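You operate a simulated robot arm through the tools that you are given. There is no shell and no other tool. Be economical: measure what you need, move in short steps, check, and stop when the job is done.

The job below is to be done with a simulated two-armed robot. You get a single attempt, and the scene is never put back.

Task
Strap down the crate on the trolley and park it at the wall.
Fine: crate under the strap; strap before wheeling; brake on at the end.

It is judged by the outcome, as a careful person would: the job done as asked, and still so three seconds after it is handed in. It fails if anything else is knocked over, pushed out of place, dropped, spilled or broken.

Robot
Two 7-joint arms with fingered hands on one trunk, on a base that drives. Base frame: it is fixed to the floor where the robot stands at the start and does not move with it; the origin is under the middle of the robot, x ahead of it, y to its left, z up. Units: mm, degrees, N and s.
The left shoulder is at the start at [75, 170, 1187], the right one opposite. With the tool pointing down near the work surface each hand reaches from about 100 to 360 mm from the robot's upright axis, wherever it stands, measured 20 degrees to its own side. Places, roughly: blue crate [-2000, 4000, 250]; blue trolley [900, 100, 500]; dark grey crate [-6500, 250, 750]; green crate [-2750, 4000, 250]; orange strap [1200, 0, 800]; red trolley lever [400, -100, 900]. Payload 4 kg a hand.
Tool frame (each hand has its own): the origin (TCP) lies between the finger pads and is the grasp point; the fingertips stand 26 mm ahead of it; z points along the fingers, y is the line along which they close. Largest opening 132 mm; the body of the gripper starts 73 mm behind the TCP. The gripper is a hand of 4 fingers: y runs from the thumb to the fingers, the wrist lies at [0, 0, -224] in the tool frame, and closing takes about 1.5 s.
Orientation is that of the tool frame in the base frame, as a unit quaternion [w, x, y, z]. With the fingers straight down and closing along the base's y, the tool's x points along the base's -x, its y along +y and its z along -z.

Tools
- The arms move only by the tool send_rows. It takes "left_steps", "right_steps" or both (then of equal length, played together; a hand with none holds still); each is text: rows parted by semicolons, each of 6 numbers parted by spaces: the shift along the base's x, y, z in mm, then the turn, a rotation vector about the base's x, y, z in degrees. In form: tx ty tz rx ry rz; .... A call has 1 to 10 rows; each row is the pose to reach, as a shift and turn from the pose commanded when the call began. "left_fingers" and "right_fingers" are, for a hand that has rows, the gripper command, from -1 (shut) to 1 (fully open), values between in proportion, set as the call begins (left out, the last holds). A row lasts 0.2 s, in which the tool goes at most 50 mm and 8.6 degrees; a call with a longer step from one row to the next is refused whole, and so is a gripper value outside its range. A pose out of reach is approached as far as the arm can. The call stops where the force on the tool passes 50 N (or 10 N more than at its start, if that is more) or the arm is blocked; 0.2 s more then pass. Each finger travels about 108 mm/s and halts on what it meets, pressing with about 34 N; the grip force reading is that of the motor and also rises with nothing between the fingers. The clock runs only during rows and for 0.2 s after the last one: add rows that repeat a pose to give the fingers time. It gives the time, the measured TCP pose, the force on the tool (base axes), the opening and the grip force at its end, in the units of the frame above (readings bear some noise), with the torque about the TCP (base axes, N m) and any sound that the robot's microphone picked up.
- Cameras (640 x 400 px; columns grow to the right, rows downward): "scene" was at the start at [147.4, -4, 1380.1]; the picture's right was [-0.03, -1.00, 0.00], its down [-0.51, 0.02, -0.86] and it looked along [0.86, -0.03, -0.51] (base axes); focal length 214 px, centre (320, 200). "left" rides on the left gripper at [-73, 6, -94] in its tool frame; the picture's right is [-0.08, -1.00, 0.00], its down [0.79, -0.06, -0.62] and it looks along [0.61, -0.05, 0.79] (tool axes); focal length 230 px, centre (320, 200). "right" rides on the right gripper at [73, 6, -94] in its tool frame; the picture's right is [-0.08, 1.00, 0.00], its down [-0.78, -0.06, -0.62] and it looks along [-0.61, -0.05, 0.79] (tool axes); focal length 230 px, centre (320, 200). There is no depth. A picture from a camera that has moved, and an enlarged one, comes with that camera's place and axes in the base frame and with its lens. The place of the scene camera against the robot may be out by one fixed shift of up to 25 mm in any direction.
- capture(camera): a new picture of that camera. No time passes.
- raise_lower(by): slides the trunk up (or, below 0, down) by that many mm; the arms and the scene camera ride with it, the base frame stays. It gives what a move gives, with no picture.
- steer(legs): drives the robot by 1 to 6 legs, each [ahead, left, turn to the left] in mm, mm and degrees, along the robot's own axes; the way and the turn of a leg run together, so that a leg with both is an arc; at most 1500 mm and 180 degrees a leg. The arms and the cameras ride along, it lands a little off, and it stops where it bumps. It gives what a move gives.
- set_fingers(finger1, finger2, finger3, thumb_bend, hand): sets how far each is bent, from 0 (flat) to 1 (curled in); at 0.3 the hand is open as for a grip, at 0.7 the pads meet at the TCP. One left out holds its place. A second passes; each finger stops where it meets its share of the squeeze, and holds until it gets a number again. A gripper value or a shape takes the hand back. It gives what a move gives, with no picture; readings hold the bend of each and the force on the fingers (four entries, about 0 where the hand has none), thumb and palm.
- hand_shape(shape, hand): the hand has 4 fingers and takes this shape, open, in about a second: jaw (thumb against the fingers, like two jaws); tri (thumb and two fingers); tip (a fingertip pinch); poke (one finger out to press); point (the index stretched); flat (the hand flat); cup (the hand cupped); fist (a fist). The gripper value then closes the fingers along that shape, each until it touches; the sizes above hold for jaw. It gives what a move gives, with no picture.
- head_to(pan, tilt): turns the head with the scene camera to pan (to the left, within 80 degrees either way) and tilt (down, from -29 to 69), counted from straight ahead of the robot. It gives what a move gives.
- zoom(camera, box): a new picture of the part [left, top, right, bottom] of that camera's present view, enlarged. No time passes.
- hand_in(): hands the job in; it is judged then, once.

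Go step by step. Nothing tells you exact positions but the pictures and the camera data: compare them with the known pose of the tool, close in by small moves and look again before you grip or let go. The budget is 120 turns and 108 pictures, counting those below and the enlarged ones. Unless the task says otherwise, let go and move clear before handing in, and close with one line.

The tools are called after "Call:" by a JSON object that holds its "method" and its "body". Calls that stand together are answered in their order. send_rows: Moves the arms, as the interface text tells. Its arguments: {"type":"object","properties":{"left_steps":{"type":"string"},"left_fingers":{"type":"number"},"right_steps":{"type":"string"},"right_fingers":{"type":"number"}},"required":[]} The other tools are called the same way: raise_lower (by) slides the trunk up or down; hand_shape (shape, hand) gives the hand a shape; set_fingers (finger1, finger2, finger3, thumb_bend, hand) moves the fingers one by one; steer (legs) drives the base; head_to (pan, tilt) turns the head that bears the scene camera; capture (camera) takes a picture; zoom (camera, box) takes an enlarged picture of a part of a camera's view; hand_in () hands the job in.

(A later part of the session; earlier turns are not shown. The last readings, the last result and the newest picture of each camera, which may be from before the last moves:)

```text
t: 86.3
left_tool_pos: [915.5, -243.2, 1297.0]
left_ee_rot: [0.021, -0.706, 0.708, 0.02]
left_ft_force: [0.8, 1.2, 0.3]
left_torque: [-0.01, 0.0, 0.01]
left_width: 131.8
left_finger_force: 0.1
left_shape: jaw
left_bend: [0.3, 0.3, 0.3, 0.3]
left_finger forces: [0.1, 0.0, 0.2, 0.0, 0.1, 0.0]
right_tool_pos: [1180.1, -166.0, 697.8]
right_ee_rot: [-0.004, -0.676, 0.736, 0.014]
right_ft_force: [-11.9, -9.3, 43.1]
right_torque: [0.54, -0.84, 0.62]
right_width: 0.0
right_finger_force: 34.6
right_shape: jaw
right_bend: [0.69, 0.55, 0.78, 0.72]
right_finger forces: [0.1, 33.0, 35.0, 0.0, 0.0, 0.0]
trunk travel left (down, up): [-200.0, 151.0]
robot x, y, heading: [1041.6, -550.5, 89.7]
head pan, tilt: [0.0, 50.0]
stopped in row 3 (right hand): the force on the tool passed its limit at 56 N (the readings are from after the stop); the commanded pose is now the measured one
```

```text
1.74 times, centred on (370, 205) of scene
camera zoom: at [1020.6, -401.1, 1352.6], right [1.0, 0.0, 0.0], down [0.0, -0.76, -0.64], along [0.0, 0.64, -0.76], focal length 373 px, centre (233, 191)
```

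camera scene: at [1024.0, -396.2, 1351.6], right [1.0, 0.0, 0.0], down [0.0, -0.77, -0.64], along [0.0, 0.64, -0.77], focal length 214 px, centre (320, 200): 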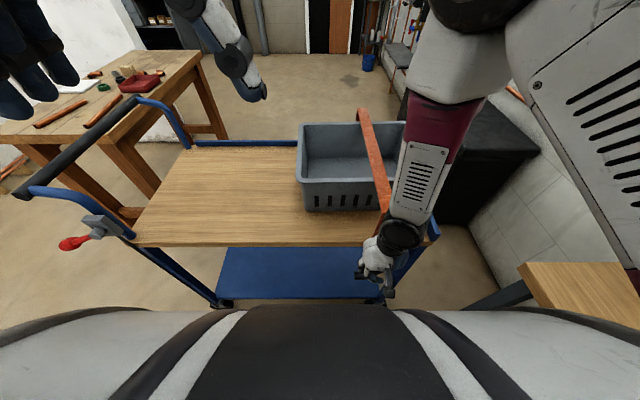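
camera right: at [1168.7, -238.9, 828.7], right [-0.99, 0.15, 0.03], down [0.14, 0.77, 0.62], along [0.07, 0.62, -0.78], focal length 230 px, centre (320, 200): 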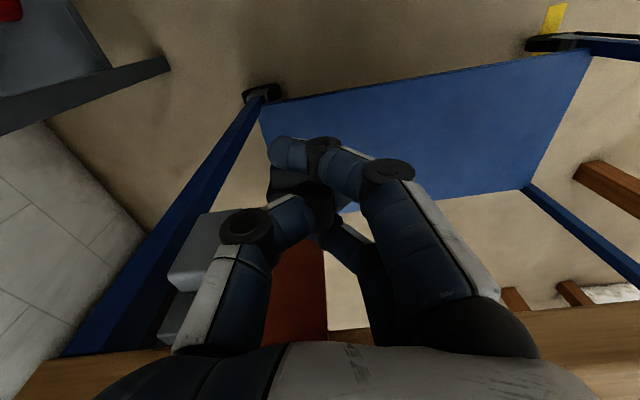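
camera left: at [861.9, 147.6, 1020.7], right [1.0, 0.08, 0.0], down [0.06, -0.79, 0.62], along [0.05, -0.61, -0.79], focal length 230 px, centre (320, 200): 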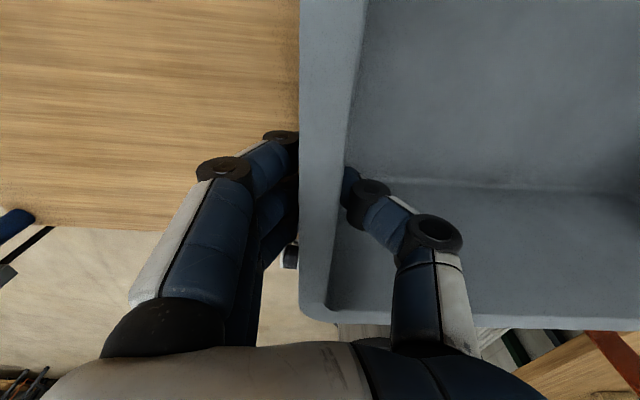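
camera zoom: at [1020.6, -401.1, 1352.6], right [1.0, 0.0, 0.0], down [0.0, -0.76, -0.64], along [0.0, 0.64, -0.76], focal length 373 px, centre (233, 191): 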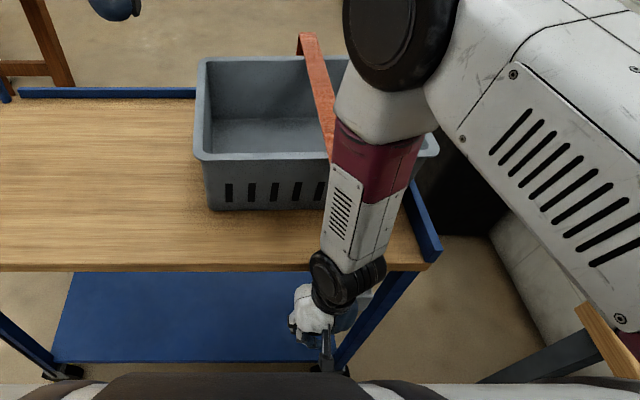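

56 N downward moves nothing, so it isn't pressed down. I'll try pushing the bar toward the grey receiver (+x) from its free end.

Call:
{"method": "send_rows", "body": {"right_steps": "0 -5 40 0 0 0;-30 -5 50 0 0 0;-65 0 50 0 0 0;-90 5 30 0 0 0;-90 5 0 0 0 0;-90 5 -10 0 0 0"}}

Call:
{"method": "zoom", "body": {"camera": "right", "box": [120, 60, 420, 340]}}

```text
t: 87.9
left_tool_pos: [917.2, -238.2, 1295.8]
left_ee_rot: [0.019, -0.705, 0.709, 0.019]
left_ft_force: [0.2, -0.1, 0.1]
left_torque: [0.01, 0.0, 0.01]
left_width: 132.1
left_finger_force: 0.1
left_shape: jaw
left_bend: [0.3, 0.3, 0.3, 0.3]
left_finger forces: [0.0, 0.1, 0.0, 0.0, 0.1, 0.0]
right_tool_pos: [1110.9, -136.9, 695.0]
right_ee_rot: [-0.009, -0.641, 0.767, 0.026]
right_ft_force: [-0.5, 0.5, 0.3]
right_torque: [0.01, 0.03, -0.01]
right_width: 0.5
right_finger_force: 33.9
right_shape: jaw
right_bend: [0.69, 0.55, 0.7, 0.72]
right_finger forces: [0.0, 0.0, 0.0, 0.1, 0.1, 0.0]
trunk travel left (down, up): [-200.0, 151.0]
robot x, y, heading: [1043.5, -551.0, 89.7]
head pan, tilt: [0.0, 50.0]
stopped in row 6 (right hand): the arm was blocked; the commanded pose is now the measured one
```

```text
1.43 times, centred on (270, 200) of right
camera zoom: at [1096.6, -209.2, 787.2], right [-0.97, 0.25, 0.05], down [0.23, 0.74, 0.63], along [0.12, 0.62, -0.78], focal length 329 px, centre (391, 200)
```

zoom: 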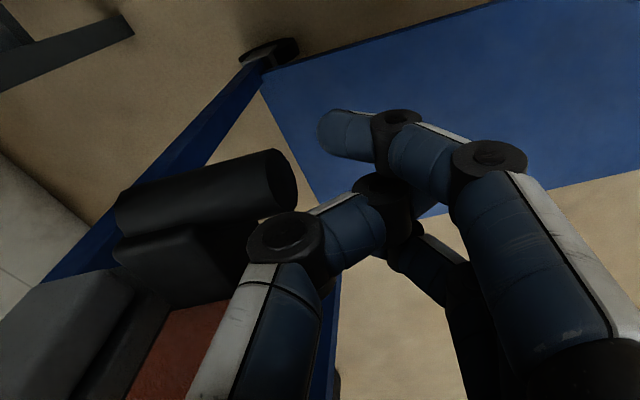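

Now the bar is clearly visible beside the thumb; it's nearer z≈680, y≈−145. I'll push +x in small steps.

Call:
{"method": "send_rows", "body": {"right_steps": "8 -5 -5 0 0 0;16 -8 -8 0 0 0;24 -8 -8 0 0 0;32 -8 -8 0 0 0;40 -8 -8 0 0 0;48 -8 -8 0 0 0"}}

Call:
{"method": "zoom", "body": {"camera": "right", "box": [120, 60, 420, 340]}}

```text
t: 89.3
left_tool_pos: [914.8, -242.3, 1296.0]
left_ee_rot: [0.021, -0.705, 0.708, 0.02]
left_ft_force: [0.4, 0.7, -0.3]
left_torque: [0.01, -0.01, 0.0]
left_width: 131.9
left_finger_force: 0.0
left_shape: jaw
left_bend: [0.3, 0.3, 0.3, 0.3]
left_finger forces: [0.0, 0.1, 0.1, 0.0, 0.1, 0.0]
right_tool_pos: [1153.2, -145.7, 688.9]
right_ee_rot: [-0.008, -0.644, 0.764, 0.028]
right_ft_force: [-28.3, 0.7, 41.0]
right_torque: [0.01, 0.12, -0.02]
right_width: 0.0
right_finger_force: 34.3
right_shape: jaw
right_bend: [0.69, 0.54, 0.69, 0.75]
right_finger forces: [0.0, 0.0, 0.0, 0.1, 44.4, 0.1]
trunk travel left (down, up): [-200.0, 151.0]
robot x, y, heading: [1039.7, -547.9, 89.9]
head pan, tilt: [0.0, 50.0]
```

```text
1.43 times, centred on (270, 200) of right
camera zoom: at [1139.5, -219.7, 781.3], right [-0.97, 0.24, 0.05], down [0.22, 0.74, 0.63], along [0.11, 0.62, -0.77], focal length 329 px, centre (391, 200)
```

zoom: 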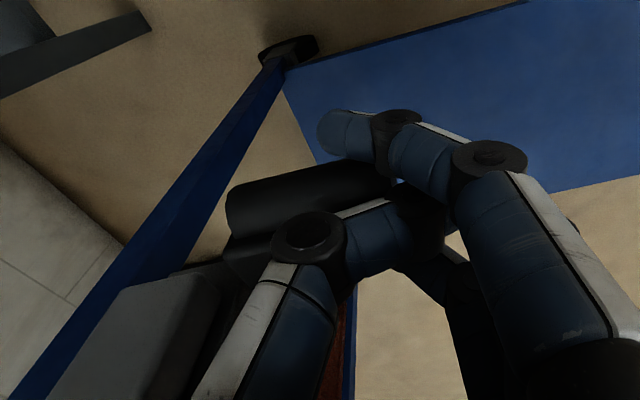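

Still no movement along +x. I'll retract and turn the right hand so it can grip the bar (closing front-to-back), testing the turn at a safe distance.

Call:
{"method": "send_rows", "body": {"right_steps": "-25 0 5 0 0 0;-35 -40 20 0 0 0;-35 -80 50 0 0 0;-25 -110 90 0 0 0;-15 -130 130 0 0 0;-5 -140 170 0 0 0;0 -140 215 0 0 0"}}

Call:
{"method": "send_rows", "body": {"right_steps": "0 0 0 0 0 8.5;0 0 0 0 0 17;0 0 0 0 0 25.5;0 0 0 0 0 34;0 0 0 0 0 42.5;0 0 0 0 0 51;0 0 0 0 0 59.5;0 0 0 0 0 68;0 0 0 0 0 76.5;0 0 0 0 0 85", "right_fingers": 0}}

Call:
{"method": "capture", "body": {"camera": "scene"}}

```text
refused: row 4 steps farther than a row can; nothing moved
```

```text
t: 90.3
left_tool_pos: [917.2, -244.1, 1295.7]
left_ee_rot: [0.02, -0.706, 0.707, 0.02]
left_ft_force: [0.8, -0.2, 0.2]
left_torque: [0.0, 0.01, 0.0]
left_width: 132.0
left_finger_force: 0.0
left_shape: jaw
left_bend: [0.3, 0.3, 0.3, 0.3]
left_finger forces: [0.0, 0.0, 0.1, 0.1, 0.0, 0.1]
right_tool_pos: [1151.1, -147.4, 689.9]
right_ee_rot: [0.014, 0.817, -0.575, -0.028]
right_ft_force: [-16.6, -12.0, 55.9]
right_torque: [-0.02, 0.06, 0.02]
right_width: 44.9
right_finger_force: 0.0
right_shape: jaw
right_bend: [0.73, 0.73, 0.73, 0.89]
right_finger forces: [0.0, 0.0, 0.0, 0.1, 60.3, 0.1]
trunk travel left (down, up): [-200.0, 151.0]
robot x, y, heading: [1040.6, -553.2, 89.8]
head pan, tilt: [0.0, 50.0]
stopped in row 4 (right hand): the force on the tool passed its limit at 62 N (the readings are from after the stop); the commanded pose is now the measured one
```

```text
48 pictures are left
camera scene: at [1020.8, -402.5, 1352.6], right [1.0, 0.0, 0.0], down [0.0, -0.76, -0.65], along [0.0, 0.65, -0.76], focal length 214 px, centre (320, 200)
```

scene: 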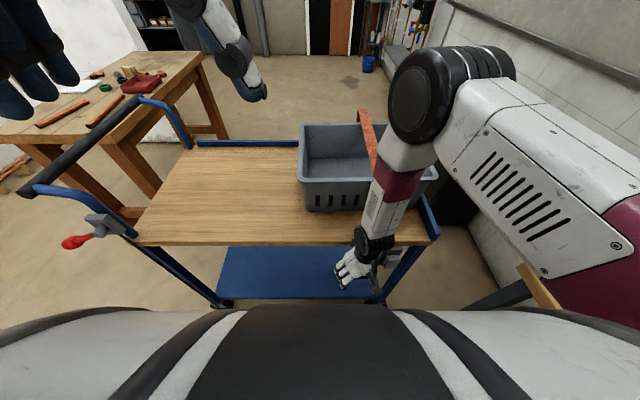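

The retract was refused and the turn ran in place; nothing has shifted visibly. I'll retract up and outward now, one call at a time.

Call:
{"method": "send_rows", "body": {"right_steps": "-5 -10 20 0 0 0;-15 -35 45 0 0 0;-15 -65 75 0 0 0;-15 -90 110 0 0 0;-10 -105 150 0 0 0;-5 -115 190 0 0 0", "right_fingers": 0}}

Call:
{"method": "zoom", "body": {"camera": "right", "box": [160, 100, 480, 300]}}

```text
t: 91.7
left_tool_pos: [916.2, -239.3, 1295.8]
left_ee_rot: [0.02, -0.705, 0.709, 0.02]
left_ft_force: [0.9, -0.2, -0.1]
left_torque: [0.03, 0.02, 0.02]
left_width: 131.8
left_finger_force: 0.0
left_shape: jaw
left_bend: [0.3, 0.3, 0.3, 0.3]
left_finger forces: [0.0, 0.1, 0.0, 0.0, 0.1, 0.0]
right_tool_pos: [1146.3, -258.4, 878.4]
right_ee_rot: [0.023, 0.811, -0.584, -0.028]
right_ft_force: [1.1, 0.0, 0.6]
right_torque: [0.0, -0.03, -0.02]
right_width: 65.5
right_finger_force: 0.0
right_shape: jaw
right_bend: [0.73, 0.73, 0.73, 0.7]
right_finger forces: [0.1, 0.0, 0.0, 0.0, 0.1, 0.1]
right hand out of reach, approached as far as the arm can: row 6
trunk travel left (down, up): [-200.0, 151.0]
robot x, y, heading: [1038.4, -549.4, 89.8]
head pan, tilt: [0.0, 50.0]
```

```text
2.00 times, centred on (320, 200) of right
camera zoom: at [1170.6, -328.7, 970.9], right [-0.97, -0.24, 0.07], down [-0.15, 0.77, 0.63], along [-0.21, 0.6, -0.78], focal length 460 px, centre (320, 200)
```

zoom: 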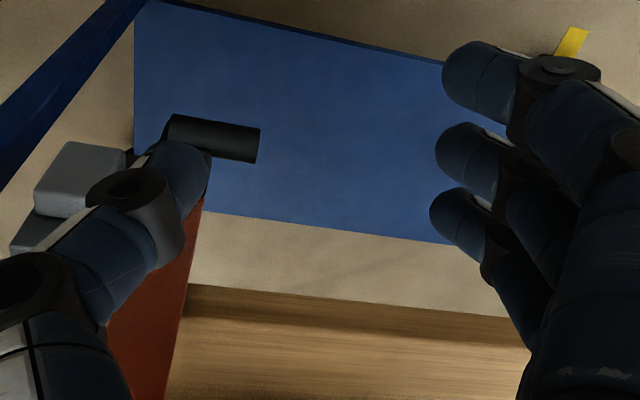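

The bar now appears lower (z≈680) than my earlier sightings (z≈720), so it may have moved down when pressed. I'll step back to compare the strap's height.

Call:
{"method": "steer", "body": {"legs": [[-250, 60, 0]]}}

Call:
{"method": "head_to", "body": {"pan": -8, "tilt": 40}}

Call:
{"method": "capture", "body": {"camera": "scene"}}

Call:
{"method": "zoom", "body": {"camera": "scene", "box": [290, 120, 430, 260]}}

```text
t: 93.5
left_tool_pos: [857.2, -492.6, 1294.8]
left_ee_rot: [0.019, -0.705, 0.708, 0.019]
left_ft_force: [-0.1, 0.1, -0.2]
left_torque: [0.02, -0.01, 0.03]
left_width: 131.6
left_finger_force: 0.0
left_shape: jaw
left_bend: [0.3, 0.3, 0.3, 0.3]
left_finger forces: [0.0, 0.1, 0.0, 0.1, 0.1, 0.0]
right_tool_pos: [1084.0, -509.4, 879.8]
right_ee_rot: [0.019, 0.813, -0.581, -0.032]
right_ft_force: [-0.1, 0.1, 0.0]
right_torque: [0.01, 0.01, 0.0]
right_width: 65.1
right_finger_force: 0.0
right_shape: jaw
right_bend: [0.73, 0.73, 0.73, 0.7]
right_finger forces: [0.0, 0.0, 0.0, 0.0, 0.0, 0.0]
trunk travel left (down, up): [-200.0, 151.0]
robot x, y, heading: [976.6, -796.2, 89.7]
head pan, tilt: [0.0, 50.0]
```

```text
t: 94.3
left_tool_pos: [856.9, -491.8, 1294.7]
left_ee_rot: [0.019, -0.706, 0.708, 0.02]
left_ft_force: [-0.2, 0.3, 0.2]
left_torque: [-0.03, -0.03, -0.03]
left_width: 131.9
left_finger_force: 0.1
left_shape: jaw
left_bend: [0.3, 0.3, 0.3, 0.3]
left_finger forces: [0.1, 0.0, 0.1, 0.0, 0.0, 0.0]
right_tool_pos: [1083.2, -506.9, 880.8]
right_ee_rot: [0.02, 0.812, -0.583, -0.034]
right_ft_force: [-0.6, 0.2, 0.8]
right_torque: [0.02, 0.05, -0.02]
right_width: 65.5
right_finger_force: 0.0
right_shape: jaw
right_bend: [0.73, 0.73, 0.73, 0.7]
right_finger forces: [0.0, 0.0, 0.0, 0.0, 0.0, 0.1]
trunk travel left (down, up): [-200.0, 151.0]
robot x, y, heading: [981.9, -799.9, 89.9]
head pan, tilt: [-8.0, 40.0]
```

```text
46 pictures are left
camera scene: at [974.3, -643.4, 1365.9], right [0.99, -0.14, 0.0], down [-0.09, -0.64, -0.77], along [0.11, 0.76, -0.64], focal length 214 px, centre (320, 200)
```

scene: 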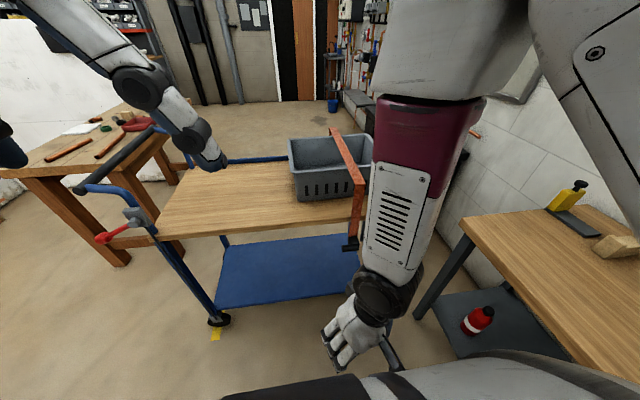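

```text
2.86 times, centred on (360, 190) of scene
camera zoom: at [974.3, -643.4, 1365.9], right [0.99, -0.14, 0.0], down [-0.09, -0.64, -0.77], along [0.11, 0.76, -0.64], focal length 613 px, centre (206, 229)
```

zoom: 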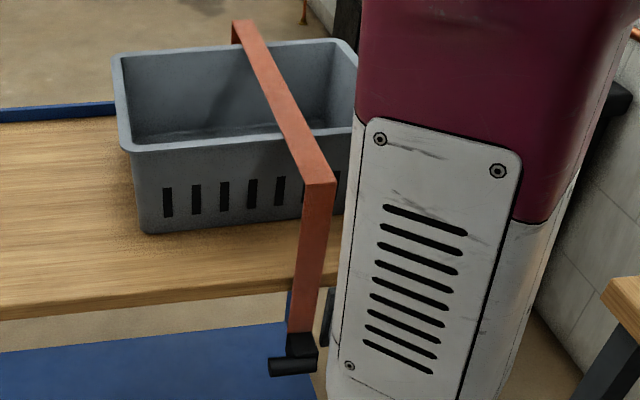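

The strap has in fact come down ~35 mm: its top now looks to be at crate-rim height (z≈960). I'll check with a near-level view from the right wrist camera.

Call:
{"method": "send_rows", "body": {"right_steps": "0 0 20 8 0 0;0 0 40 16 0 0;0 0 60 24 0 0;0 0 80 32 0 0;0 0 100 40 0 0"}}

Call:
{"method": "capture", "body": {"camera": "right"}}

```text
t: 95.7
left_tool_pos: [857.8, -493.1, 1294.3]
left_ee_rot: [0.019, -0.705, 0.708, 0.018]
left_ft_force: [0.5, 0.2, -0.4]
left_torque: [-0.02, 0.01, 0.0]
left_width: 131.7
left_finger_force: 0.1
left_shape: jaw
left_bend: [0.3, 0.3, 0.3, 0.3]
left_finger forces: [0.0, 0.0, 0.0, 0.0, 0.1, 0.0]
right_tool_pos: [984.4, -434.6, 983.7]
right_ee_rot: [-0.25, 0.735, -0.577, -0.254]
right_ft_force: [-0.1, -0.6, 0.5]
right_torque: [-0.03, 0.01, 0.04]
right_width: 65.5
right_finger_force: 0.0
right_shape: jaw
right_bend: [0.73, 0.73, 0.73, 0.7]
right_finger forces: [0.0, 0.0, 0.0, 0.0, 0.1, 0.1]
right hand out of reach, approached as far as the arm can: row 1, 2, 3, 4, 5
trunk travel left (down, up): [-200.0, 151.0]
robot x, y, heading: [981.3, -802.4, 89.8]
head pan, tilt: [-8.0, 40.0]
stopped in row 5 (right hand): the arm was blocked; the commanded pose is now the measured one
```

```text
44 pictures are left
camera right: at [1002.3, -549.7, 1006.2], right [-0.99, -0.15, -0.02], down [-0.05, 0.17, 0.98], along [-0.15, 0.97, -0.18], focal length 230 px, centre (320, 200)
```

right: 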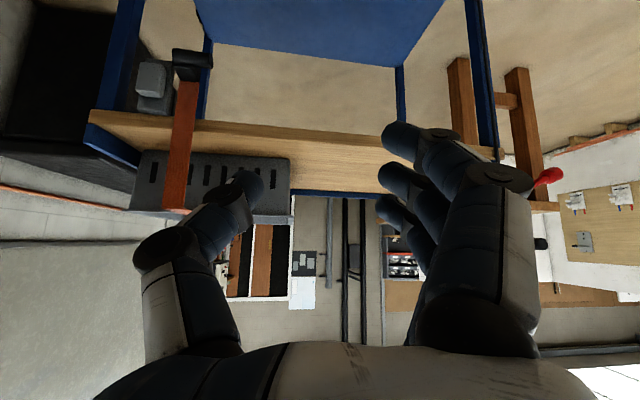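

Call:
{"method": "zoom", "body": {"camera": "right", "box": [110, 30, 310, 230]}}

Call:
{"method": "zoom", "body": {"camera": "right", "box": [120, 180, 220, 240]}}

```text
2.00 times, centred on (210, 130) of right
camera zoom: at [1002.3, -549.7, 1006.2], right [-0.99, -0.15, -0.02], down [-0.05, 0.17, 0.98], along [-0.15, 0.97, -0.18], focal length 460 px, centre (540, 340)
```

zoom: 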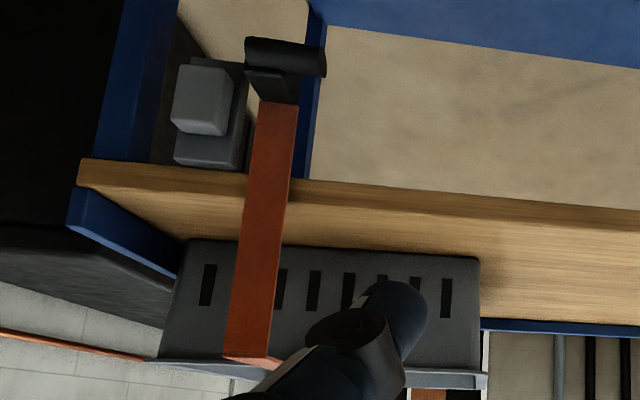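

```text
6.40 times, centred on (170, 210) of right
camera zoom: at [1002.3, -549.7, 1006.2], right [-0.99, -0.15, -0.02], down [-0.05, 0.17, 0.98], along [-0.15, 0.97, -0.18], focal length 1472 px, centre (1280, 136)
```

zoom: 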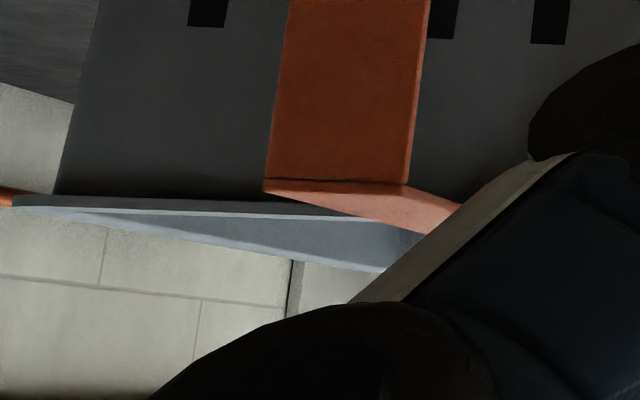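

The strap lies right on the crate rim (strap ≈952, rim ≈945): the crate is strapped down and holds with no hand on it. Next I'll reset the right arm and go round to the handle end to deal with the brake lever.

Call:
{"method": "send_rows", "body": {"right_steps": "17 0 34 -7 0 -2.2;34 0 68 -14 0 -4.4;52 0 101 -21 0 -6.6;70 0 135 -28 0 -8.8;87 0 168 -35 0 -11;104 0 202 -41.8 0 -13.1;122 0 236 -41.8 0 -13.1;139 0 269 -41.8 0 -13.1", "right_fingers": 1}}

Call:
{"method": "steer", "body": {"legs": [[-150, 0, 0], [0, 1000, 0], [0, 0, -60], [0, 0, -30]]}}

Call:
{"method": "head_to", "body": {"pan": 0, "tilt": 35}}

Call:
{"method": "capture", "body": {"camera": "scene"}}

```text
t: 97.5
left_tool_pos: [857.3, -493.4, 1294.8]
left_ee_rot: [0.02, -0.706, 0.708, 0.018]
left_ft_force: [0.3, 0.1, 0.3]
left_torque: [0.01, 0.03, 0.0]
left_width: 131.5
left_finger_force: 0.1
left_shape: jaw
left_bend: [0.3, 0.3, 0.3, 0.3]
left_finger forces: [0.0, 0.0, 0.1, 0.0, 0.1, 0.0]
right_tool_pos: [1105.4, -464.7, 1242.1]
right_ee_rot: [0.002, 0.709, -0.705, -0.003]
right_ft_force: [-0.1, -0.9, -0.4]
right_torque: [0.0, 0.02, 0.01]
right_width: 131.9
right_finger_force: 0.2
right_shape: jaw
right_bend: [0.3, 0.3, 0.3, 0.3]
right_finger forces: [0.0, 0.1, 0.0, 0.0, 0.1, 0.0]
right hand out of reach, approached as far as the arm can: row 7, 8
trunk travel left (down, up): [-200.0, 151.0]
robot x, y, heading: [983.9, -801.5, 89.9]
head pan, tilt: [-8.0, 40.0]
```

```text
t: 111.6
left_tool_pos: [298.6, -826.4, 1295.5]
left_ee_rot: [0.027, 0.008, 1.0, 0.0]
left_ft_force: [0.5, 0.0, -0.5]
left_torque: [0.0, 0.0, 0.06]
left_width: 131.8
left_finger_force: 0.0
left_shape: jaw
left_bend: [0.3, 0.3, 0.3, 0.3]
left_finger forces: [0.1, 0.1, 0.1, 0.0, 0.0, 0.0]
right_tool_pos: [324.2, -1074.1, 1241.4]
right_ee_rot: [0.002, 0.004, 1.0, 0.003]
right_ft_force: [-0.8, -0.4, 1.1]
right_torque: [0.03, 0.01, 0.01]
right_width: 131.6
right_finger_force: 0.0
right_shape: jaw
right_bend: [0.3, 0.3, 0.3, 0.3]
right_finger forces: [0.0, 0.0, 0.1, 0.0, 0.0, 0.1]
trunk travel left (down, up): [-200.0, 151.0]
robot x, y, heading: [-12.8, -945.9, -1.0]
head pan, tilt: [-8.0, 40.0]
```

```text
t: 112.3
left_tool_pos: [298.9, -825.5, 1294.0]
left_ee_rot: [0.027, 0.007, 1.0, 0.0]
left_ft_force: [0.6, -0.8, 0.7]
left_torque: [0.0, 0.0, -0.02]
left_width: 131.9
left_finger_force: 0.1
left_shape: jaw
left_bend: [0.3, 0.3, 0.3, 0.3]
left_finger forces: [0.0, 0.1, 0.1, 0.0, 0.0, 0.0]
right_tool_pos: [324.3, -1073.5, 1239.9]
right_ee_rot: [0.001, 0.004, 1.0, 0.004]
right_ft_force: [0.0, 0.7, -0.4]
right_torque: [-0.01, 0.01, 0.0]
right_width: 131.9
right_finger_force: 0.0
right_shape: jaw
right_bend: [0.3, 0.3, 0.3, 0.3]
right_finger forces: [0.0, 0.0, 0.0, 0.1, 0.0, 0.0]
trunk travel left (down, up): [-200.0, 151.0]
robot x, y, heading: [-14.6, -944.5, -1.0]
head pan, tilt: [0.0, 35.0]
```

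```text
41 pictures are left
camera scene: at [132.3, -949.6, 1373.5], right [-0.01, -1.0, 0.0], down [-0.57, 0.01, -0.82], along [0.82, -0.01, -0.57], focal length 214 px, centre (320, 200)
```

scene: 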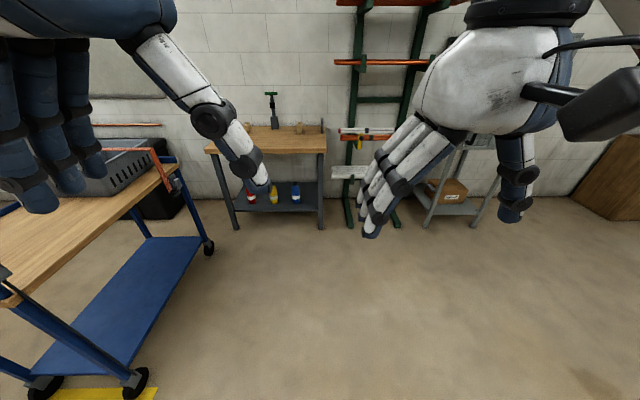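

Call:
{"method": "steer", "body": {"legs": [[-200, 0, 1], [0, 960, 0]]}}

Call:
{"method": "head_to", "body": {"pan": 0, "tilt": 40}}

Call:
{"method": "capture", "body": {"camera": "scene"}}

Call:
{"method": "zoom", "body": {"camera": "scene", "box": [290, 120, 410, 220]}}

```text
t: 122.3
left_tool_pos: [111.9, 131.8, 1295.7]
left_ee_rot: [0.027, 0.014, 1.0, 0.001]
left_ft_force: [0.6, 0.3, 0.3]
left_torque: [-0.01, 0.0, 0.02]
left_width: 132.0
left_finger_force: 0.1
left_shape: jaw
left_bend: [0.3, 0.3, 0.3, 0.3]
left_finger forces: [0.0, 0.1, 0.1, 0.0, 0.1, 0.1]
right_tool_pos: [134.4, -115.7, 1240.3]
right_ee_rot: [0.002, 0.009, 1.0, 0.003]
right_ft_force: [0.5, -0.3, 0.2]
right_torque: [-0.03, 0.01, 0.0]
right_width: 132.0
right_finger_force: 0.0
right_shape: jaw
right_bend: [0.3, 0.3, 0.3, 0.3]
right_finger forces: [0.1, 0.0, 0.1, 0.0, 0.0, 0.0]
trunk travel left (down, up): [-200.0, 151.0]
robot x, y, heading: [-199.7, 14.3, -1.6]
head pan, tilt: [0.0, 35.0]
```

```text
t: 122.9
left_tool_pos: [109.9, 131.0, 1294.3]
left_ee_rot: [0.027, 0.014, 1.0, 0.0]
left_ft_force: [0.3, 0.3, -0.2]
left_torque: [-0.02, 0.04, -0.02]
left_width: 132.1
left_finger_force: 0.1
left_shape: jaw
left_bend: [0.3, 0.3, 0.3, 0.3]
left_finger forces: [0.0, 0.0, 0.0, 0.0, 0.0, 0.0]
right_tool_pos: [134.5, -117.4, 1240.5]
right_ee_rot: [0.0, 0.01, 1.0, 0.003]
right_ft_force: [0.4, 0.2, 0.7]
right_torque: [0.0, -0.02, 0.02]
right_width: 132.0
right_finger_force: 0.0
right_shape: jaw
right_bend: [0.3, 0.3, 0.3, 0.3]
right_finger forces: [0.0, 0.0, 0.0, 0.0, 0.0, 0.0]
trunk travel left (down, up): [-200.0, 151.0]
robot x, y, heading: [-200.4, 14.8, -1.6]
head pan, tilt: [0.0, 40.0]
```

```text
40 pictures are left
camera scene: at [-59.3, 10.1, 1366.0], right [-0.03, -1.0, 0.0], down [-0.64, 0.02, -0.77], along [0.77, -0.02, -0.64], focal length 214 px, centre (320, 200)
```

scene: 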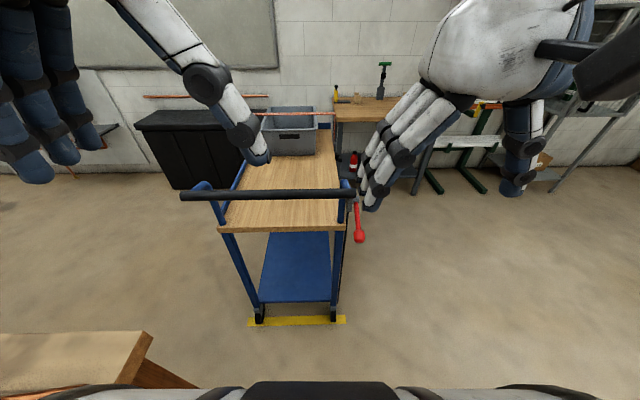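

```text
4.00 times, centred on (350, 170) of scene
camera zoom: at [-59.3, 10.1, 1366.0], right [-0.03, -1.0, 0.0], down [-0.64, 0.02, -0.77], along [0.77, -0.02, -0.64], focal length 858 px, centre (200, 320)
```

zoom: 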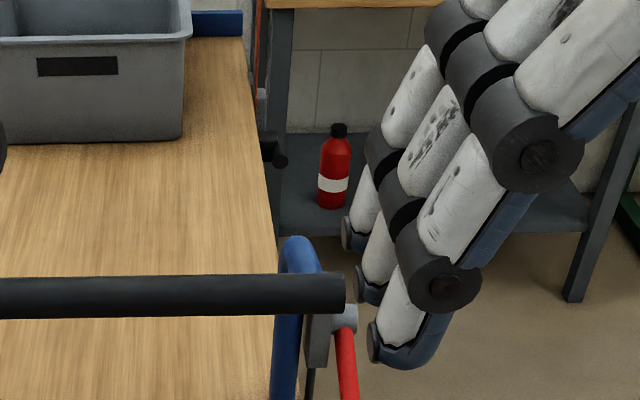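

The lever's pivot is near (485, −122, 905), its red knob near (370, −123, 860), and the push bar is at x≈382, z≈1000. I'll line up behind the bar, centred on the trolley, and turn both hands to grip it; a gentle push then tells whether the brake is on.

Call:
{"method": "steer", "body": {"legs": [[0, 135, 1.6], [160, 0, 0]]}}

Call:
{"method": "send_rows", "body": {"right_steps": "0 -5 0 0 0 -8.5;0 -10 0 0 0 -17;0 -15 0 0 0 -25.5;0 -20 0 0 0 -34;0 -25 0 0 0 -42.5;0 -30 0 0 0 -51;0 -35 0 0 0 -59.5;0 -40 0 0 0 -68;0 -45 0 0 0 -76.5;0 -50 0 0 0 -85", "left_steps": "0 5 0 0 0 8.5;0 10 0 0 0 17;0 15 0 0 0 25.5;0 20 0 0 0 34;0 25 0 0 0 42.5;0 30 0 0 0 51;0 35 0 0 0 59.5;0 40 0 0 0 68;0 45 0 0 0 76.5;0 50 0 0 0 85", "left_fingers": 1}}

Call:
{"method": "capture", "body": {"camera": "scene"}}

```text
t: 125.7
left_tool_pos: [266.1, 273.0, 1294.9]
left_ee_rot: [0.026, 0.0, 1.0, 0.0]
left_ft_force: [0.3, 0.1, -0.7]
left_torque: [0.0, 0.0, -0.03]
left_width: 131.9
left_finger_force: 0.0
left_shape: jaw
left_bend: [0.3, 0.3, 0.3, 0.3]
left_finger forces: [0.0, 0.0, 0.1, 0.1, 0.0, 0.0]
right_tool_pos: [296.5, 25.3, 1239.8]
right_ee_rot: [0.001, -0.003, 1.0, 0.004]
right_ft_force: [-0.4, 0.7, -1.2]
right_torque: [0.01, 0.01, -0.01]
right_width: 132.1
right_finger_force: 0.0
right_shape: jaw
right_bend: [0.3, 0.3, 0.3, 0.3]
right_finger forces: [0.1, 0.0, 0.0, 0.1, 0.0, 0.1]
trunk travel left (down, up): [-200.0, 151.0]
robot x, y, heading: [-42.2, 148.6, -0.3]
head pan, tilt: [0.0, 40.0]
```

```text
t: 127.9
left_tool_pos: [267.4, 322.9, 1294.6]
left_ee_rot: [0.02, -0.676, 0.737, 0.018]
left_ft_force: [0.0, -0.6, 0.3]
left_torque: [0.0, 0.02, 0.02]
left_width: 131.9
left_finger_force: 0.1
left_shape: jaw
left_bend: [0.3, 0.3, 0.3, 0.3]
left_finger forces: [0.1, 0.1, 0.1, 0.0, 0.0, 0.1]
right_tool_pos: [295.6, -24.8, 1238.7]
right_ee_rot: [0.003, 0.674, 0.739, 0.003]
right_ft_force: [-0.3, -0.1, 0.0]
right_torque: [-0.01, 0.0, -0.01]
right_width: 131.6
right_finger_force: 0.0
right_shape: jaw
right_bend: [0.3, 0.3, 0.3, 0.3]
right_finger forces: [0.1, 0.0, 0.0, 0.0, 0.0, 0.1]
trunk travel left (down, up): [-200.0, 151.0]
robot x, y, heading: [-40.3, 149.1, -0.1]
head pan, tilt: [0.0, 40.0]
```

```text
38 pictures are left
camera scene: at [98.6, 147.2, 1366.0], right [0.0, -1.0, 0.0], down [-0.64, 0.0, -0.77], along [0.77, 0.0, -0.64], focal length 214 px, centre (320, 200)
```

scene: 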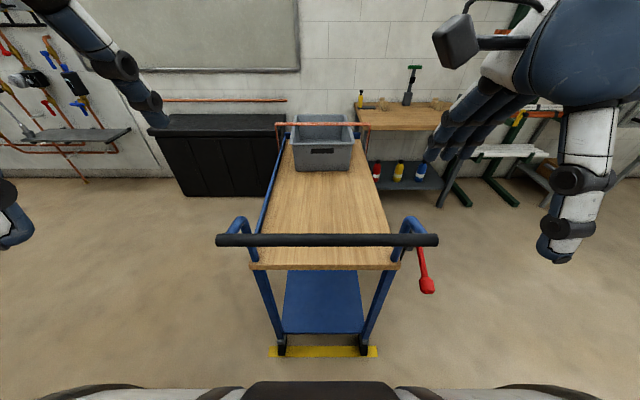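

I'll move both hands over the bar first, then check with a wrist camera before lowering.

Call:
{"method": "send_rows", "body": {"right_steps": "40 5 -20 0 0 0;80 10 -40 0 0 0;97 12 -80 0 0 0;97 12 -120 0 0 0", "left_steps": "40 -8 -20 0 0 0;80 -16 -50 0 0 0;110 -22 -90 0 0 0;126 -28 -130 0 0 0"}}

Call:
{"method": "capture", "body": {"camera": "right"}}

Call:
{"method": "capture", "body": {"camera": "left"}}

```text
refused: row 2 steps farther than a row can; nothing moved
```

```text
37 pictures are left
camera right: at [293.5, 49.5, 1334.0], right [1.0, 0.01, 0.01], down [0.01, -0.79, 0.62], along [0.01, -0.62, -0.79], focal length 230 px, centre (320, 200)
```

right: 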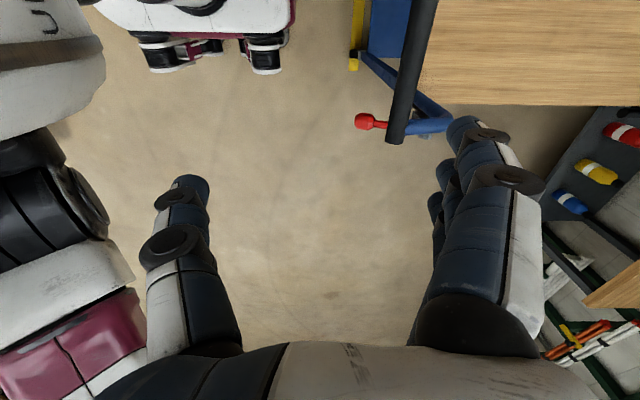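

```text
36 pictures are left
camera left: at [266.5, 389.9, 1393.4], right [1.0, -0.01, 0.0], down [-0.01, -0.82, 0.57], along [0.0, -0.57, -0.82], focal length 230 px, centre (320, 200)
```

left: 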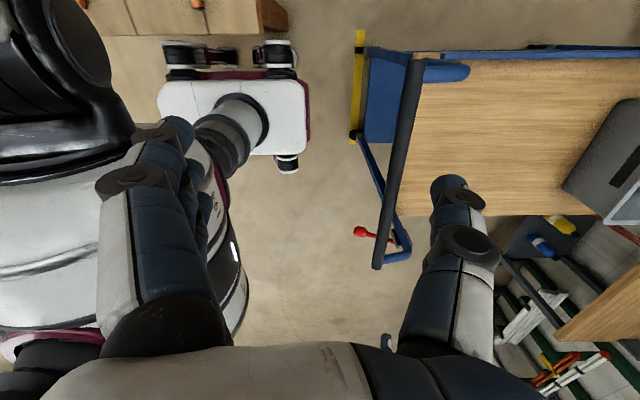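

The bar is at x≈408 by the wrist cameras. Moving above it in smaller steps.

Call:
{"method": "send_rows", "body": {"right_steps": "30 4 -20 0 0 0;60 8 -40 0 0 0;90 12 -65 0 0 0;112 14 -95 0 0 0;112 14 -130 0 0 0", "left_steps": "30 -7 -30 0 0 0;60 -14 -60 0 0 0;90 -21 -95 0 0 0;120 -28 -130 0 0 0;141 -33 -165 0 0 0"}}

Call:
{"method": "capture", "body": {"camera": "right"}}

Call:
{"method": "capture", "body": {"camera": "left"}}

```text
t: 129.1
left_tool_pos: [409.8, 288.7, 1128.0]
left_ee_rot: [0.02, -0.675, 0.737, 0.018]
left_ft_force: [-0.7, 0.3, -0.7]
left_torque: [0.0, 0.02, -0.01]
left_width: 132.1
left_finger_force: 0.0
left_shape: jaw
left_bend: [0.3, 0.3, 0.3, 0.3]
left_finger forces: [0.0, 0.0, 0.0, 0.0, 0.0, 0.1]
right_tool_pos: [408.6, -11.1, 1109.0]
right_ee_rot: [0.002, 0.673, 0.739, 0.002]
right_ft_force: [-0.4, 1.3, 0.5]
right_torque: [0.01, 0.03, 0.01]
right_width: 132.0
right_finger_force: 0.1
right_shape: jaw
right_bend: [0.3, 0.3, 0.3, 0.3]
right_finger forces: [0.1, 0.0, 0.1, 0.0, 0.1, 0.0]
trunk travel left (down, up): [-200.0, 151.0]
robot x, y, heading: [-41.7, 148.0, -0.0]
head pan, tilt: [0.0, 40.0]
```

```text
35 pictures are left
camera right: at [406.0, 62.7, 1203.1], right [1.0, 0.02, 0.01], down [0.01, -0.79, 0.62], along [0.01, -0.62, -0.79], focal length 230 px, centre (320, 200)
```

right: 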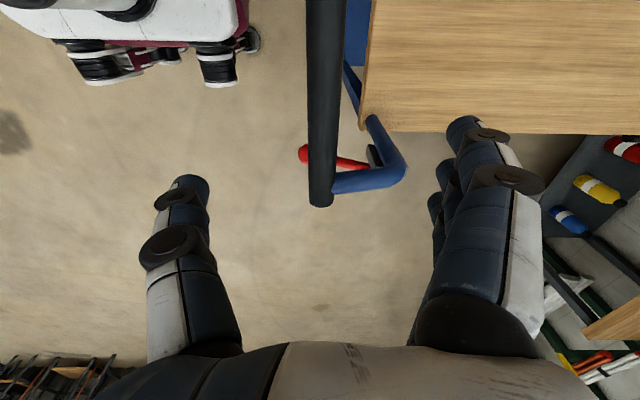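

```text
34 pictures are left
camera left: at [410.1, 355.8, 1226.4], right [1.0, -0.01, 0.0], down [-0.01, -0.82, 0.57], along [0.0, -0.57, -0.82], focal length 230 px, centre (320, 200)
```

left: 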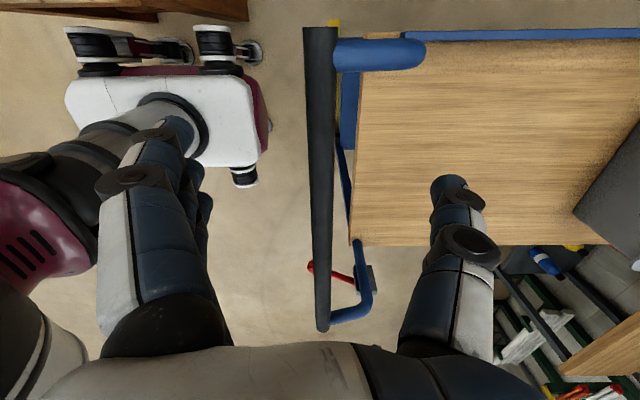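

Both hands straddle the bar. I'll lower them to it.

Call:
{"method": "send_rows", "body": {"right_steps": "0 0 -25 0 0 0;0 0 -50 0 0 0;0 0 -75 0 0 0;0 0 -100 0 0 0", "left_steps": "0 0 -30 0 0 0;0 0 -60 0 0 0;0 0 -90 0 0 0;0 0 -119 0 0 0"}}

Call:
{"method": "capture", "body": {"camera": "right"}}

Call:
{"method": "capture", "body": {"camera": "scene"}}

```text
t: 130.1
left_tool_pos: [410.1, 291.5, 1009.1]
left_ee_rot: [0.02, -0.675, 0.737, 0.019]
left_ft_force: [0.7, 0.1, -0.2]
left_torque: [-0.01, 0.05, -0.02]
left_width: 131.9
left_finger_force: 0.0
left_shape: jaw
left_bend: [0.3, 0.3, 0.3, 0.3]
left_finger forces: [0.1, 0.1, 0.0, 0.1, 0.0, 0.0]
right_tool_pos: [407.1, -12.4, 1009.5]
right_ee_rot: [0.002, 0.673, 0.739, 0.001]
right_ft_force: [-0.1, -0.1, 0.9]
right_torque: [-0.02, 0.02, -0.01]
right_width: 131.8
right_finger_force: 0.0
right_shape: jaw
right_bend: [0.3, 0.3, 0.3, 0.3]
right_finger forces: [0.1, 0.0, 0.1, 0.0, 0.0, 0.0]
trunk travel left (down, up): [-200.0, 151.0]
robot x, y, heading: [-41.1, 149.5, 0.1]
head pan, tilt: [0.0, 40.0]
```

```text
33 pictures are left
camera right: at [404.8, 62.5, 1103.8], right [1.0, 0.02, 0.01], down [0.01, -0.79, 0.62], along [0.01, -0.62, -0.79], focal length 230 px, centre (320, 200)
```

right: 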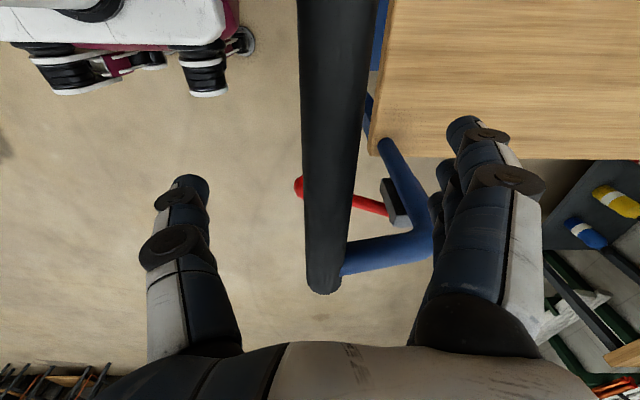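

```text
32 pictures are left
camera scene: at [99.4, 147.0, 1365.8], right [0.0, -1.0, 0.0], down [-0.64, 0.0, -0.77], along [0.77, 0.0, -0.64], focal length 214 px, centre (320, 200)
```

scene: 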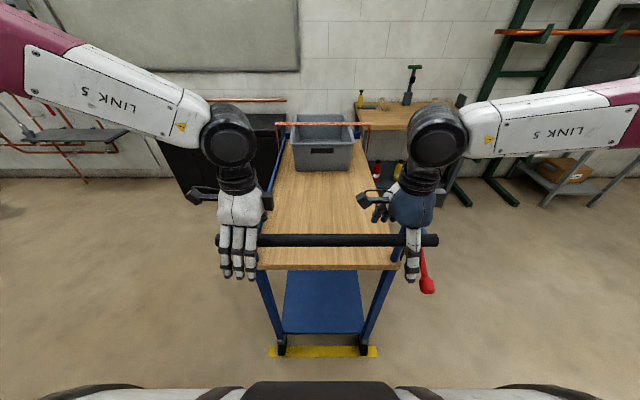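

The bar is level with both TCPs. Closing both hands on it.

Call:
{"method": "send_rows", "body": {"right_steps": "0 0 0 0 0 0;0 0 0 0 0 0;0 0 0 0 0 0;0 0 0 0 0 0;0 0 0 0 0 0;0 0 0 0 0 0;0 0 0 0 0 0;0 0 0 0 0 0", "left_steps": "0 0 0 0 0 0;0 0 0 0 0 0;0 0 0 0 0 0;0 0 0 0 0 0;0 0 0 0 0 0;0 0 0 0 0 0;0 0 0 0 0 0;0 0 0 0 0 0", "right_fingers": -1, "left_fingers": -1}}

Call:
{"method": "send_rows", "body": {"right_steps": "6 0 0 0 0 0;12 0 0 0 0 0;18 0 0 0 0 0", "left_steps": "6 0 0 0 0 0;12 0 0 0 0 0;18 0 0 0 0 0"}}

Call:
{"method": "capture", "body": {"camera": "scene"}}

```text
t: 131.9
left_tool_pos: [408.4, 289.2, 1008.8]
left_ee_rot: [0.02, -0.675, 0.738, 0.019]
left_ft_force: [-3.0, -1.8, -11.1]
left_torque: [0.0, 0.08, 0.07]
left_width: 18.9
left_finger_force: 34.2
left_shape: jaw
left_bend: [0.72, 0.72, 0.71, 0.7]
left_finger forces: [11.1, 10.7, 10.5, 0.0, 29.7, 0.1]
right_tool_pos: [406.9, -10.4, 1009.0]
right_ee_rot: [0.002, 0.673, 0.74, 0.001]
right_ft_force: [-3.0, 1.7, -9.8]
right_torque: [0.01, 0.02, -0.05]
right_width: 19.9
right_finger_force: 33.7
right_shape: jaw
right_bend: [0.73, 0.73, 0.73, 0.7]
right_finger forces: [9.7, 9.8, 9.8, 0.0, 32.0, 0.0]
trunk travel left (down, up): [-200.0, 151.0]
robot x, y, heading: [-47.6, 150.6, -0.0]
head pan, tilt: [0.0, 40.0]
```

```text
t: 132.7
left_tool_pos: [416.3, 288.1, 1010.3]
left_ee_rot: [0.019, -0.673, 0.739, 0.02]
left_ft_force: [-35.3, -3.2, -26.9]
left_torque: [-0.07, 0.7, 0.21]
left_width: 16.1
left_finger_force: 33.8
left_shape: jaw
left_bend: [0.71, 0.7, 0.69, 0.7]
left_finger forces: [16.7, 16.1, 15.6, 0.0, 20.5, 0.0]
right_tool_pos: [418.0, -10.3, 1010.0]
right_ee_rot: [0.001, 0.673, 0.74, 0.0]
right_ft_force: [-39.2, 2.2, -7.6]
right_torque: [-0.01, 0.88, -0.15]
right_width: 18.9
right_finger_force: 33.7
right_shape: jaw
right_bend: [0.74, 0.74, 0.74, 0.7]
right_finger forces: [4.7, 4.5, 4.5, 0.0, 44.5, 0.0]
trunk travel left (down, up): [-200.0, 151.0]
robot x, y, heading: [-46.0, 150.4, -0.3]
head pan, tilt: [0.0, 40.0]
```

```text
31 pictures are left
camera scene: at [91.0, 147.2, 1366.7], right [0.0, -1.0, 0.0], down [-0.64, 0.0, -0.77], along [0.77, 0.0, -0.64], focal length 214 px, centre (320, 200)
```

scene: 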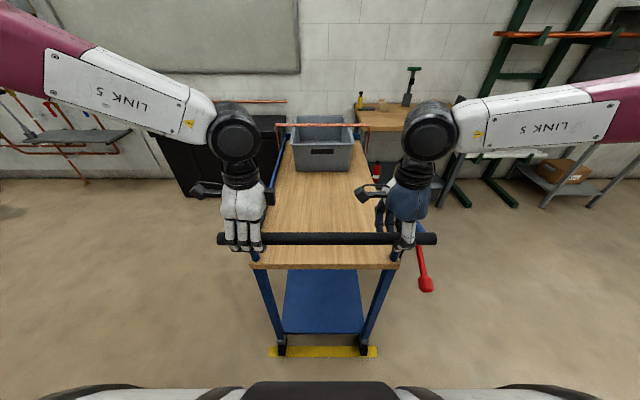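

A combined ~75 N push doesn't move it: the brake is on with the lever down, so it must be lifted to release. I'll let go, raise the hands, and shift right to bring the right hand to the lever.

Call:
{"method": "send_rows", "body": {"right_steps": "-8 0 0 0 0 0;-8 0 0 0 0 0;-8 0 0 0 0 0;-8 0 0 0 0 0;-8 0 0 0 0 0;-8 0 40 0 0 0;-8 0 80 0 0 0;-8 0 120 0 0 0;-20 0 160 0 0 0", "left_steps": "-8 0 0 0 0 0;-8 0 0 0 0 0;-8 0 0 0 0 0;-8 0 0 0 0 0;-8 0 0 0 0 0;-8 0 40 0 0 0;-8 0 80 0 0 0;-8 0 120 0 0 0;-20 0 160 0 0 0", "right_fingers": 1, "left_fingers": 1}}

Call:
{"method": "steer", "body": {"legs": [[0, -150, 0]]}}

Call:
{"method": "send_rows", "body": {"right_steps": "0 0 0 0 0 8.5;-5 -5 0 0 0 17;-10 -15 0 0 0 25.5;-15 -25 0 0 0 34;-20 -35 0 0 0 42.5;-20 -45 0 0 0 51;-20 -55 0 0 0 59.5;-20 -65 0 0 0 68;-20 -65 0 0 0 76.5;-20 -65 0 0 0 85"}}

Call:
{"method": "capture", "body": {"camera": "right"}}

Call:
{"method": "capture", "body": {"camera": "scene"}}

```text
t: 134.7
left_tool_pos: [403.1, 289.5, 1169.4]
left_ee_rot: [0.019, -0.675, 0.737, 0.018]
left_ft_force: [-0.6, -0.2, 0.5]
left_torque: [0.0, 0.0, -0.01]
left_width: 132.0
left_finger_force: 0.1
left_shape: jaw
left_bend: [0.3, 0.3, 0.3, 0.3]
left_finger forces: [0.0, 0.0, 0.0, 0.1, 0.0, 0.1]
right_tool_pos: [407.0, -14.3, 1171.3]
right_ee_rot: [0.003, 0.674, 0.739, 0.001]
right_ft_force: [-1.0, -0.5, -0.5]
right_torque: [0.0, -0.03, 0.0]
right_width: 131.9
right_finger_force: 0.0
right_shape: jaw
right_bend: [0.3, 0.3, 0.3, 0.3]
right_finger forces: [0.0, 0.0, 0.0, 0.1, 0.1, 0.1]
trunk travel left (down, up): [-200.0, 151.0]
robot x, y, heading: [-43.7, 146.6, -0.1]
head pan, tilt: [0.0, 40.0]
```

```text
t: 136.7
left_tool_pos: [404.9, 139.7, 1169.7]
left_ee_rot: [0.02, -0.676, 0.737, 0.019]
left_ft_force: [-0.4, -0.3, -0.2]
left_torque: [-0.01, -0.02, -0.01]
left_width: 132.2
left_finger_force: 0.1
left_shape: jaw
left_bend: [0.3, 0.3, 0.3, 0.3]
left_finger forces: [0.1, 0.0, 0.0, 0.0, 0.0, 0.1]
right_tool_pos: [409.6, -161.9, 1170.4]
right_ee_rot: [0.003, 0.672, 0.74, 0.003]
right_ft_force: [-0.5, 0.2, -0.5]
right_torque: [-0.01, -0.03, -0.01]
right_width: 131.9
right_finger_force: 0.1
right_shape: jaw
right_bend: [0.3, 0.3, 0.3, 0.3]
right_finger forces: [0.0, 0.0, 0.0, 0.0, 0.1, 0.0]
trunk travel left (down, up): [-200.0, 151.0]
robot x, y, heading: [-44.8, -0.9, 0.3]
head pan, tilt: [0.0, 40.0]
```

```text
t: 138.9
left_tool_pos: [404.3, 141.2, 1169.1]
left_ee_rot: [0.02, -0.675, 0.737, 0.018]
left_ft_force: [-0.5, -1.2, 0.7]
left_torque: [-0.01, -0.06, 0.02]
left_width: 131.9
left_finger_force: 0.0
left_shape: jaw
left_bend: [0.3, 0.3, 0.3, 0.3]
left_finger forces: [0.0, 0.0, 0.0, 0.1, 0.0, 0.0]
right_tool_pos: [299.8, -156.3, 1155.5]
right_ee_rot: [0.002, -0.003, 1.0, 0.003]
right_ft_force: [0.2, 0.2, 0.2]
right_torque: [-0.02, 0.0, 0.02]
right_width: 131.8
right_finger_force: 0.1
right_shape: jaw
right_bend: [0.3, 0.3, 0.3, 0.3]
right_finger forces: [0.0, 0.0, 0.0, 0.1, 0.1, 0.1]
right hand out of reach, approached as far as the arm can: row 8, 9, 10
trunk travel left (down, up): [-200.0, 151.0]
robot x, y, heading: [-44.1, -2.7, -0.1]
head pan, tilt: [0.0, 40.0]
```

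```text
30 pictures are left
camera right: at [226.5, -151.8, 1249.2], right [0.07, 1.0, 0.01], down [0.78, -0.06, 0.62], along [0.62, -0.04, -0.78], focal length 230 px, centre (320, 200)
```

right: 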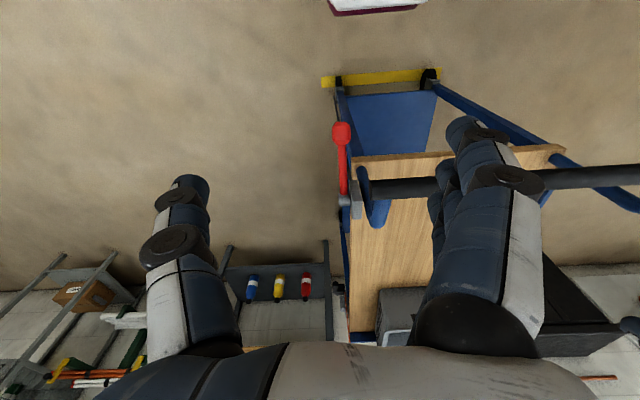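

```text
29 pictures are left
camera scene: at [98.2, -2.1, 1366.1], right [0.0, -1.0, 0.0], down [-0.64, 0.0, -0.77], along [0.77, 0.0, -0.64], focal length 214 px, centre (320, 200)
```

scene: 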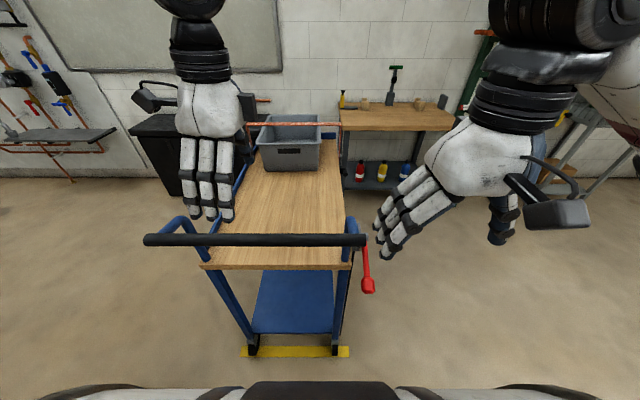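

The lever runs from a pivot near (500, −119, 915) to the knob near (389, −122, 858). I'll tilt the right hand to come in from the outside, below and clear of the bar end.

Call:
{"method": "send_rows", "body": {"right_steps": "10 -20 -10 8 0 0;25 -45 -25 16 0 0;45 -70 -50 24 0 0;65 -85 -80 32 0 0;85 -80 -115 40 0 0;95 -70 -150 40 0 0;95 -62 -180 40 0 0", "right_fingers": 0.3}}

Call:
{"method": "capture", "body": {"camera": "right"}}

Call:
{"method": "capture", "body": {"camera": "scene"}}

```text
t: 140.5
left_tool_pos: [404.8, 140.3, 1169.8]
left_ee_rot: [0.02, -0.676, 0.737, 0.018]
left_ft_force: [0.0, -0.4, 0.3]
left_torque: [0.01, -0.01, -0.02]
left_width: 131.9
left_finger_force: 0.0
left_shape: jaw
left_bend: [0.3, 0.3, 0.3, 0.3]
left_finger forces: [0.0, 0.0, 0.1, 0.0, 0.0, 0.0]
right_tool_pos: [276.6, -57.8, 1112.5]
right_ee_rot: [0.001, -0.003, 0.939, 0.345]
right_ft_force: [-0.6, -1.0, -0.6]
right_torque: [0.02, 0.0, -0.01]
right_width: 86.1
right_finger_force: 0.1
right_shape: jaw
right_bend: [0.7, 0.7, 0.7, 0.67]
right_finger forces: [0.0, 0.0, 0.0, 0.1, 0.0, 0.0]
right hand out of reach, approached as far as the arm can: row 1, 2, 3, 4, 5, 6, 7
trunk travel left (down, up): [-200.0, 151.0]
robot x, y, heading: [-43.4, -3.4, -0.0]
head pan, tilt: [0.0, 40.0]
```

```text
28 pictures are left
camera right: at [203.2, -114.1, 1187.6], right [0.07, 0.76, 0.65], down [0.78, -0.44, 0.44], along [0.62, 0.48, -0.63], focal length 230 px, centre (320, 200)
```

right: 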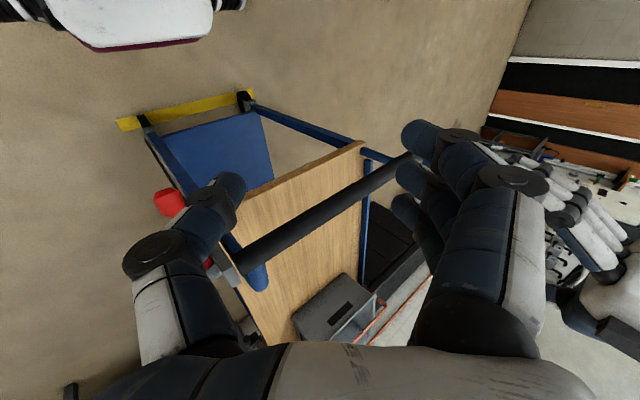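

```text
27 pictures are left
camera scene: at [99.1, -2.5, 1365.9], right [0.0, -1.0, 0.0], down [-0.64, 0.0, -0.77], along [0.77, 0.0, -0.64], focal length 214 px, centre (320, 200)
```

scene: 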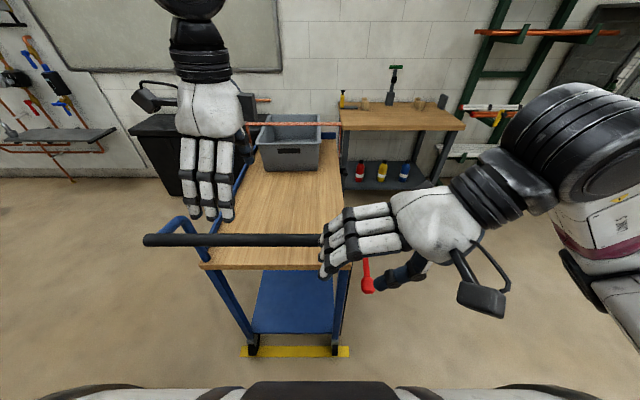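

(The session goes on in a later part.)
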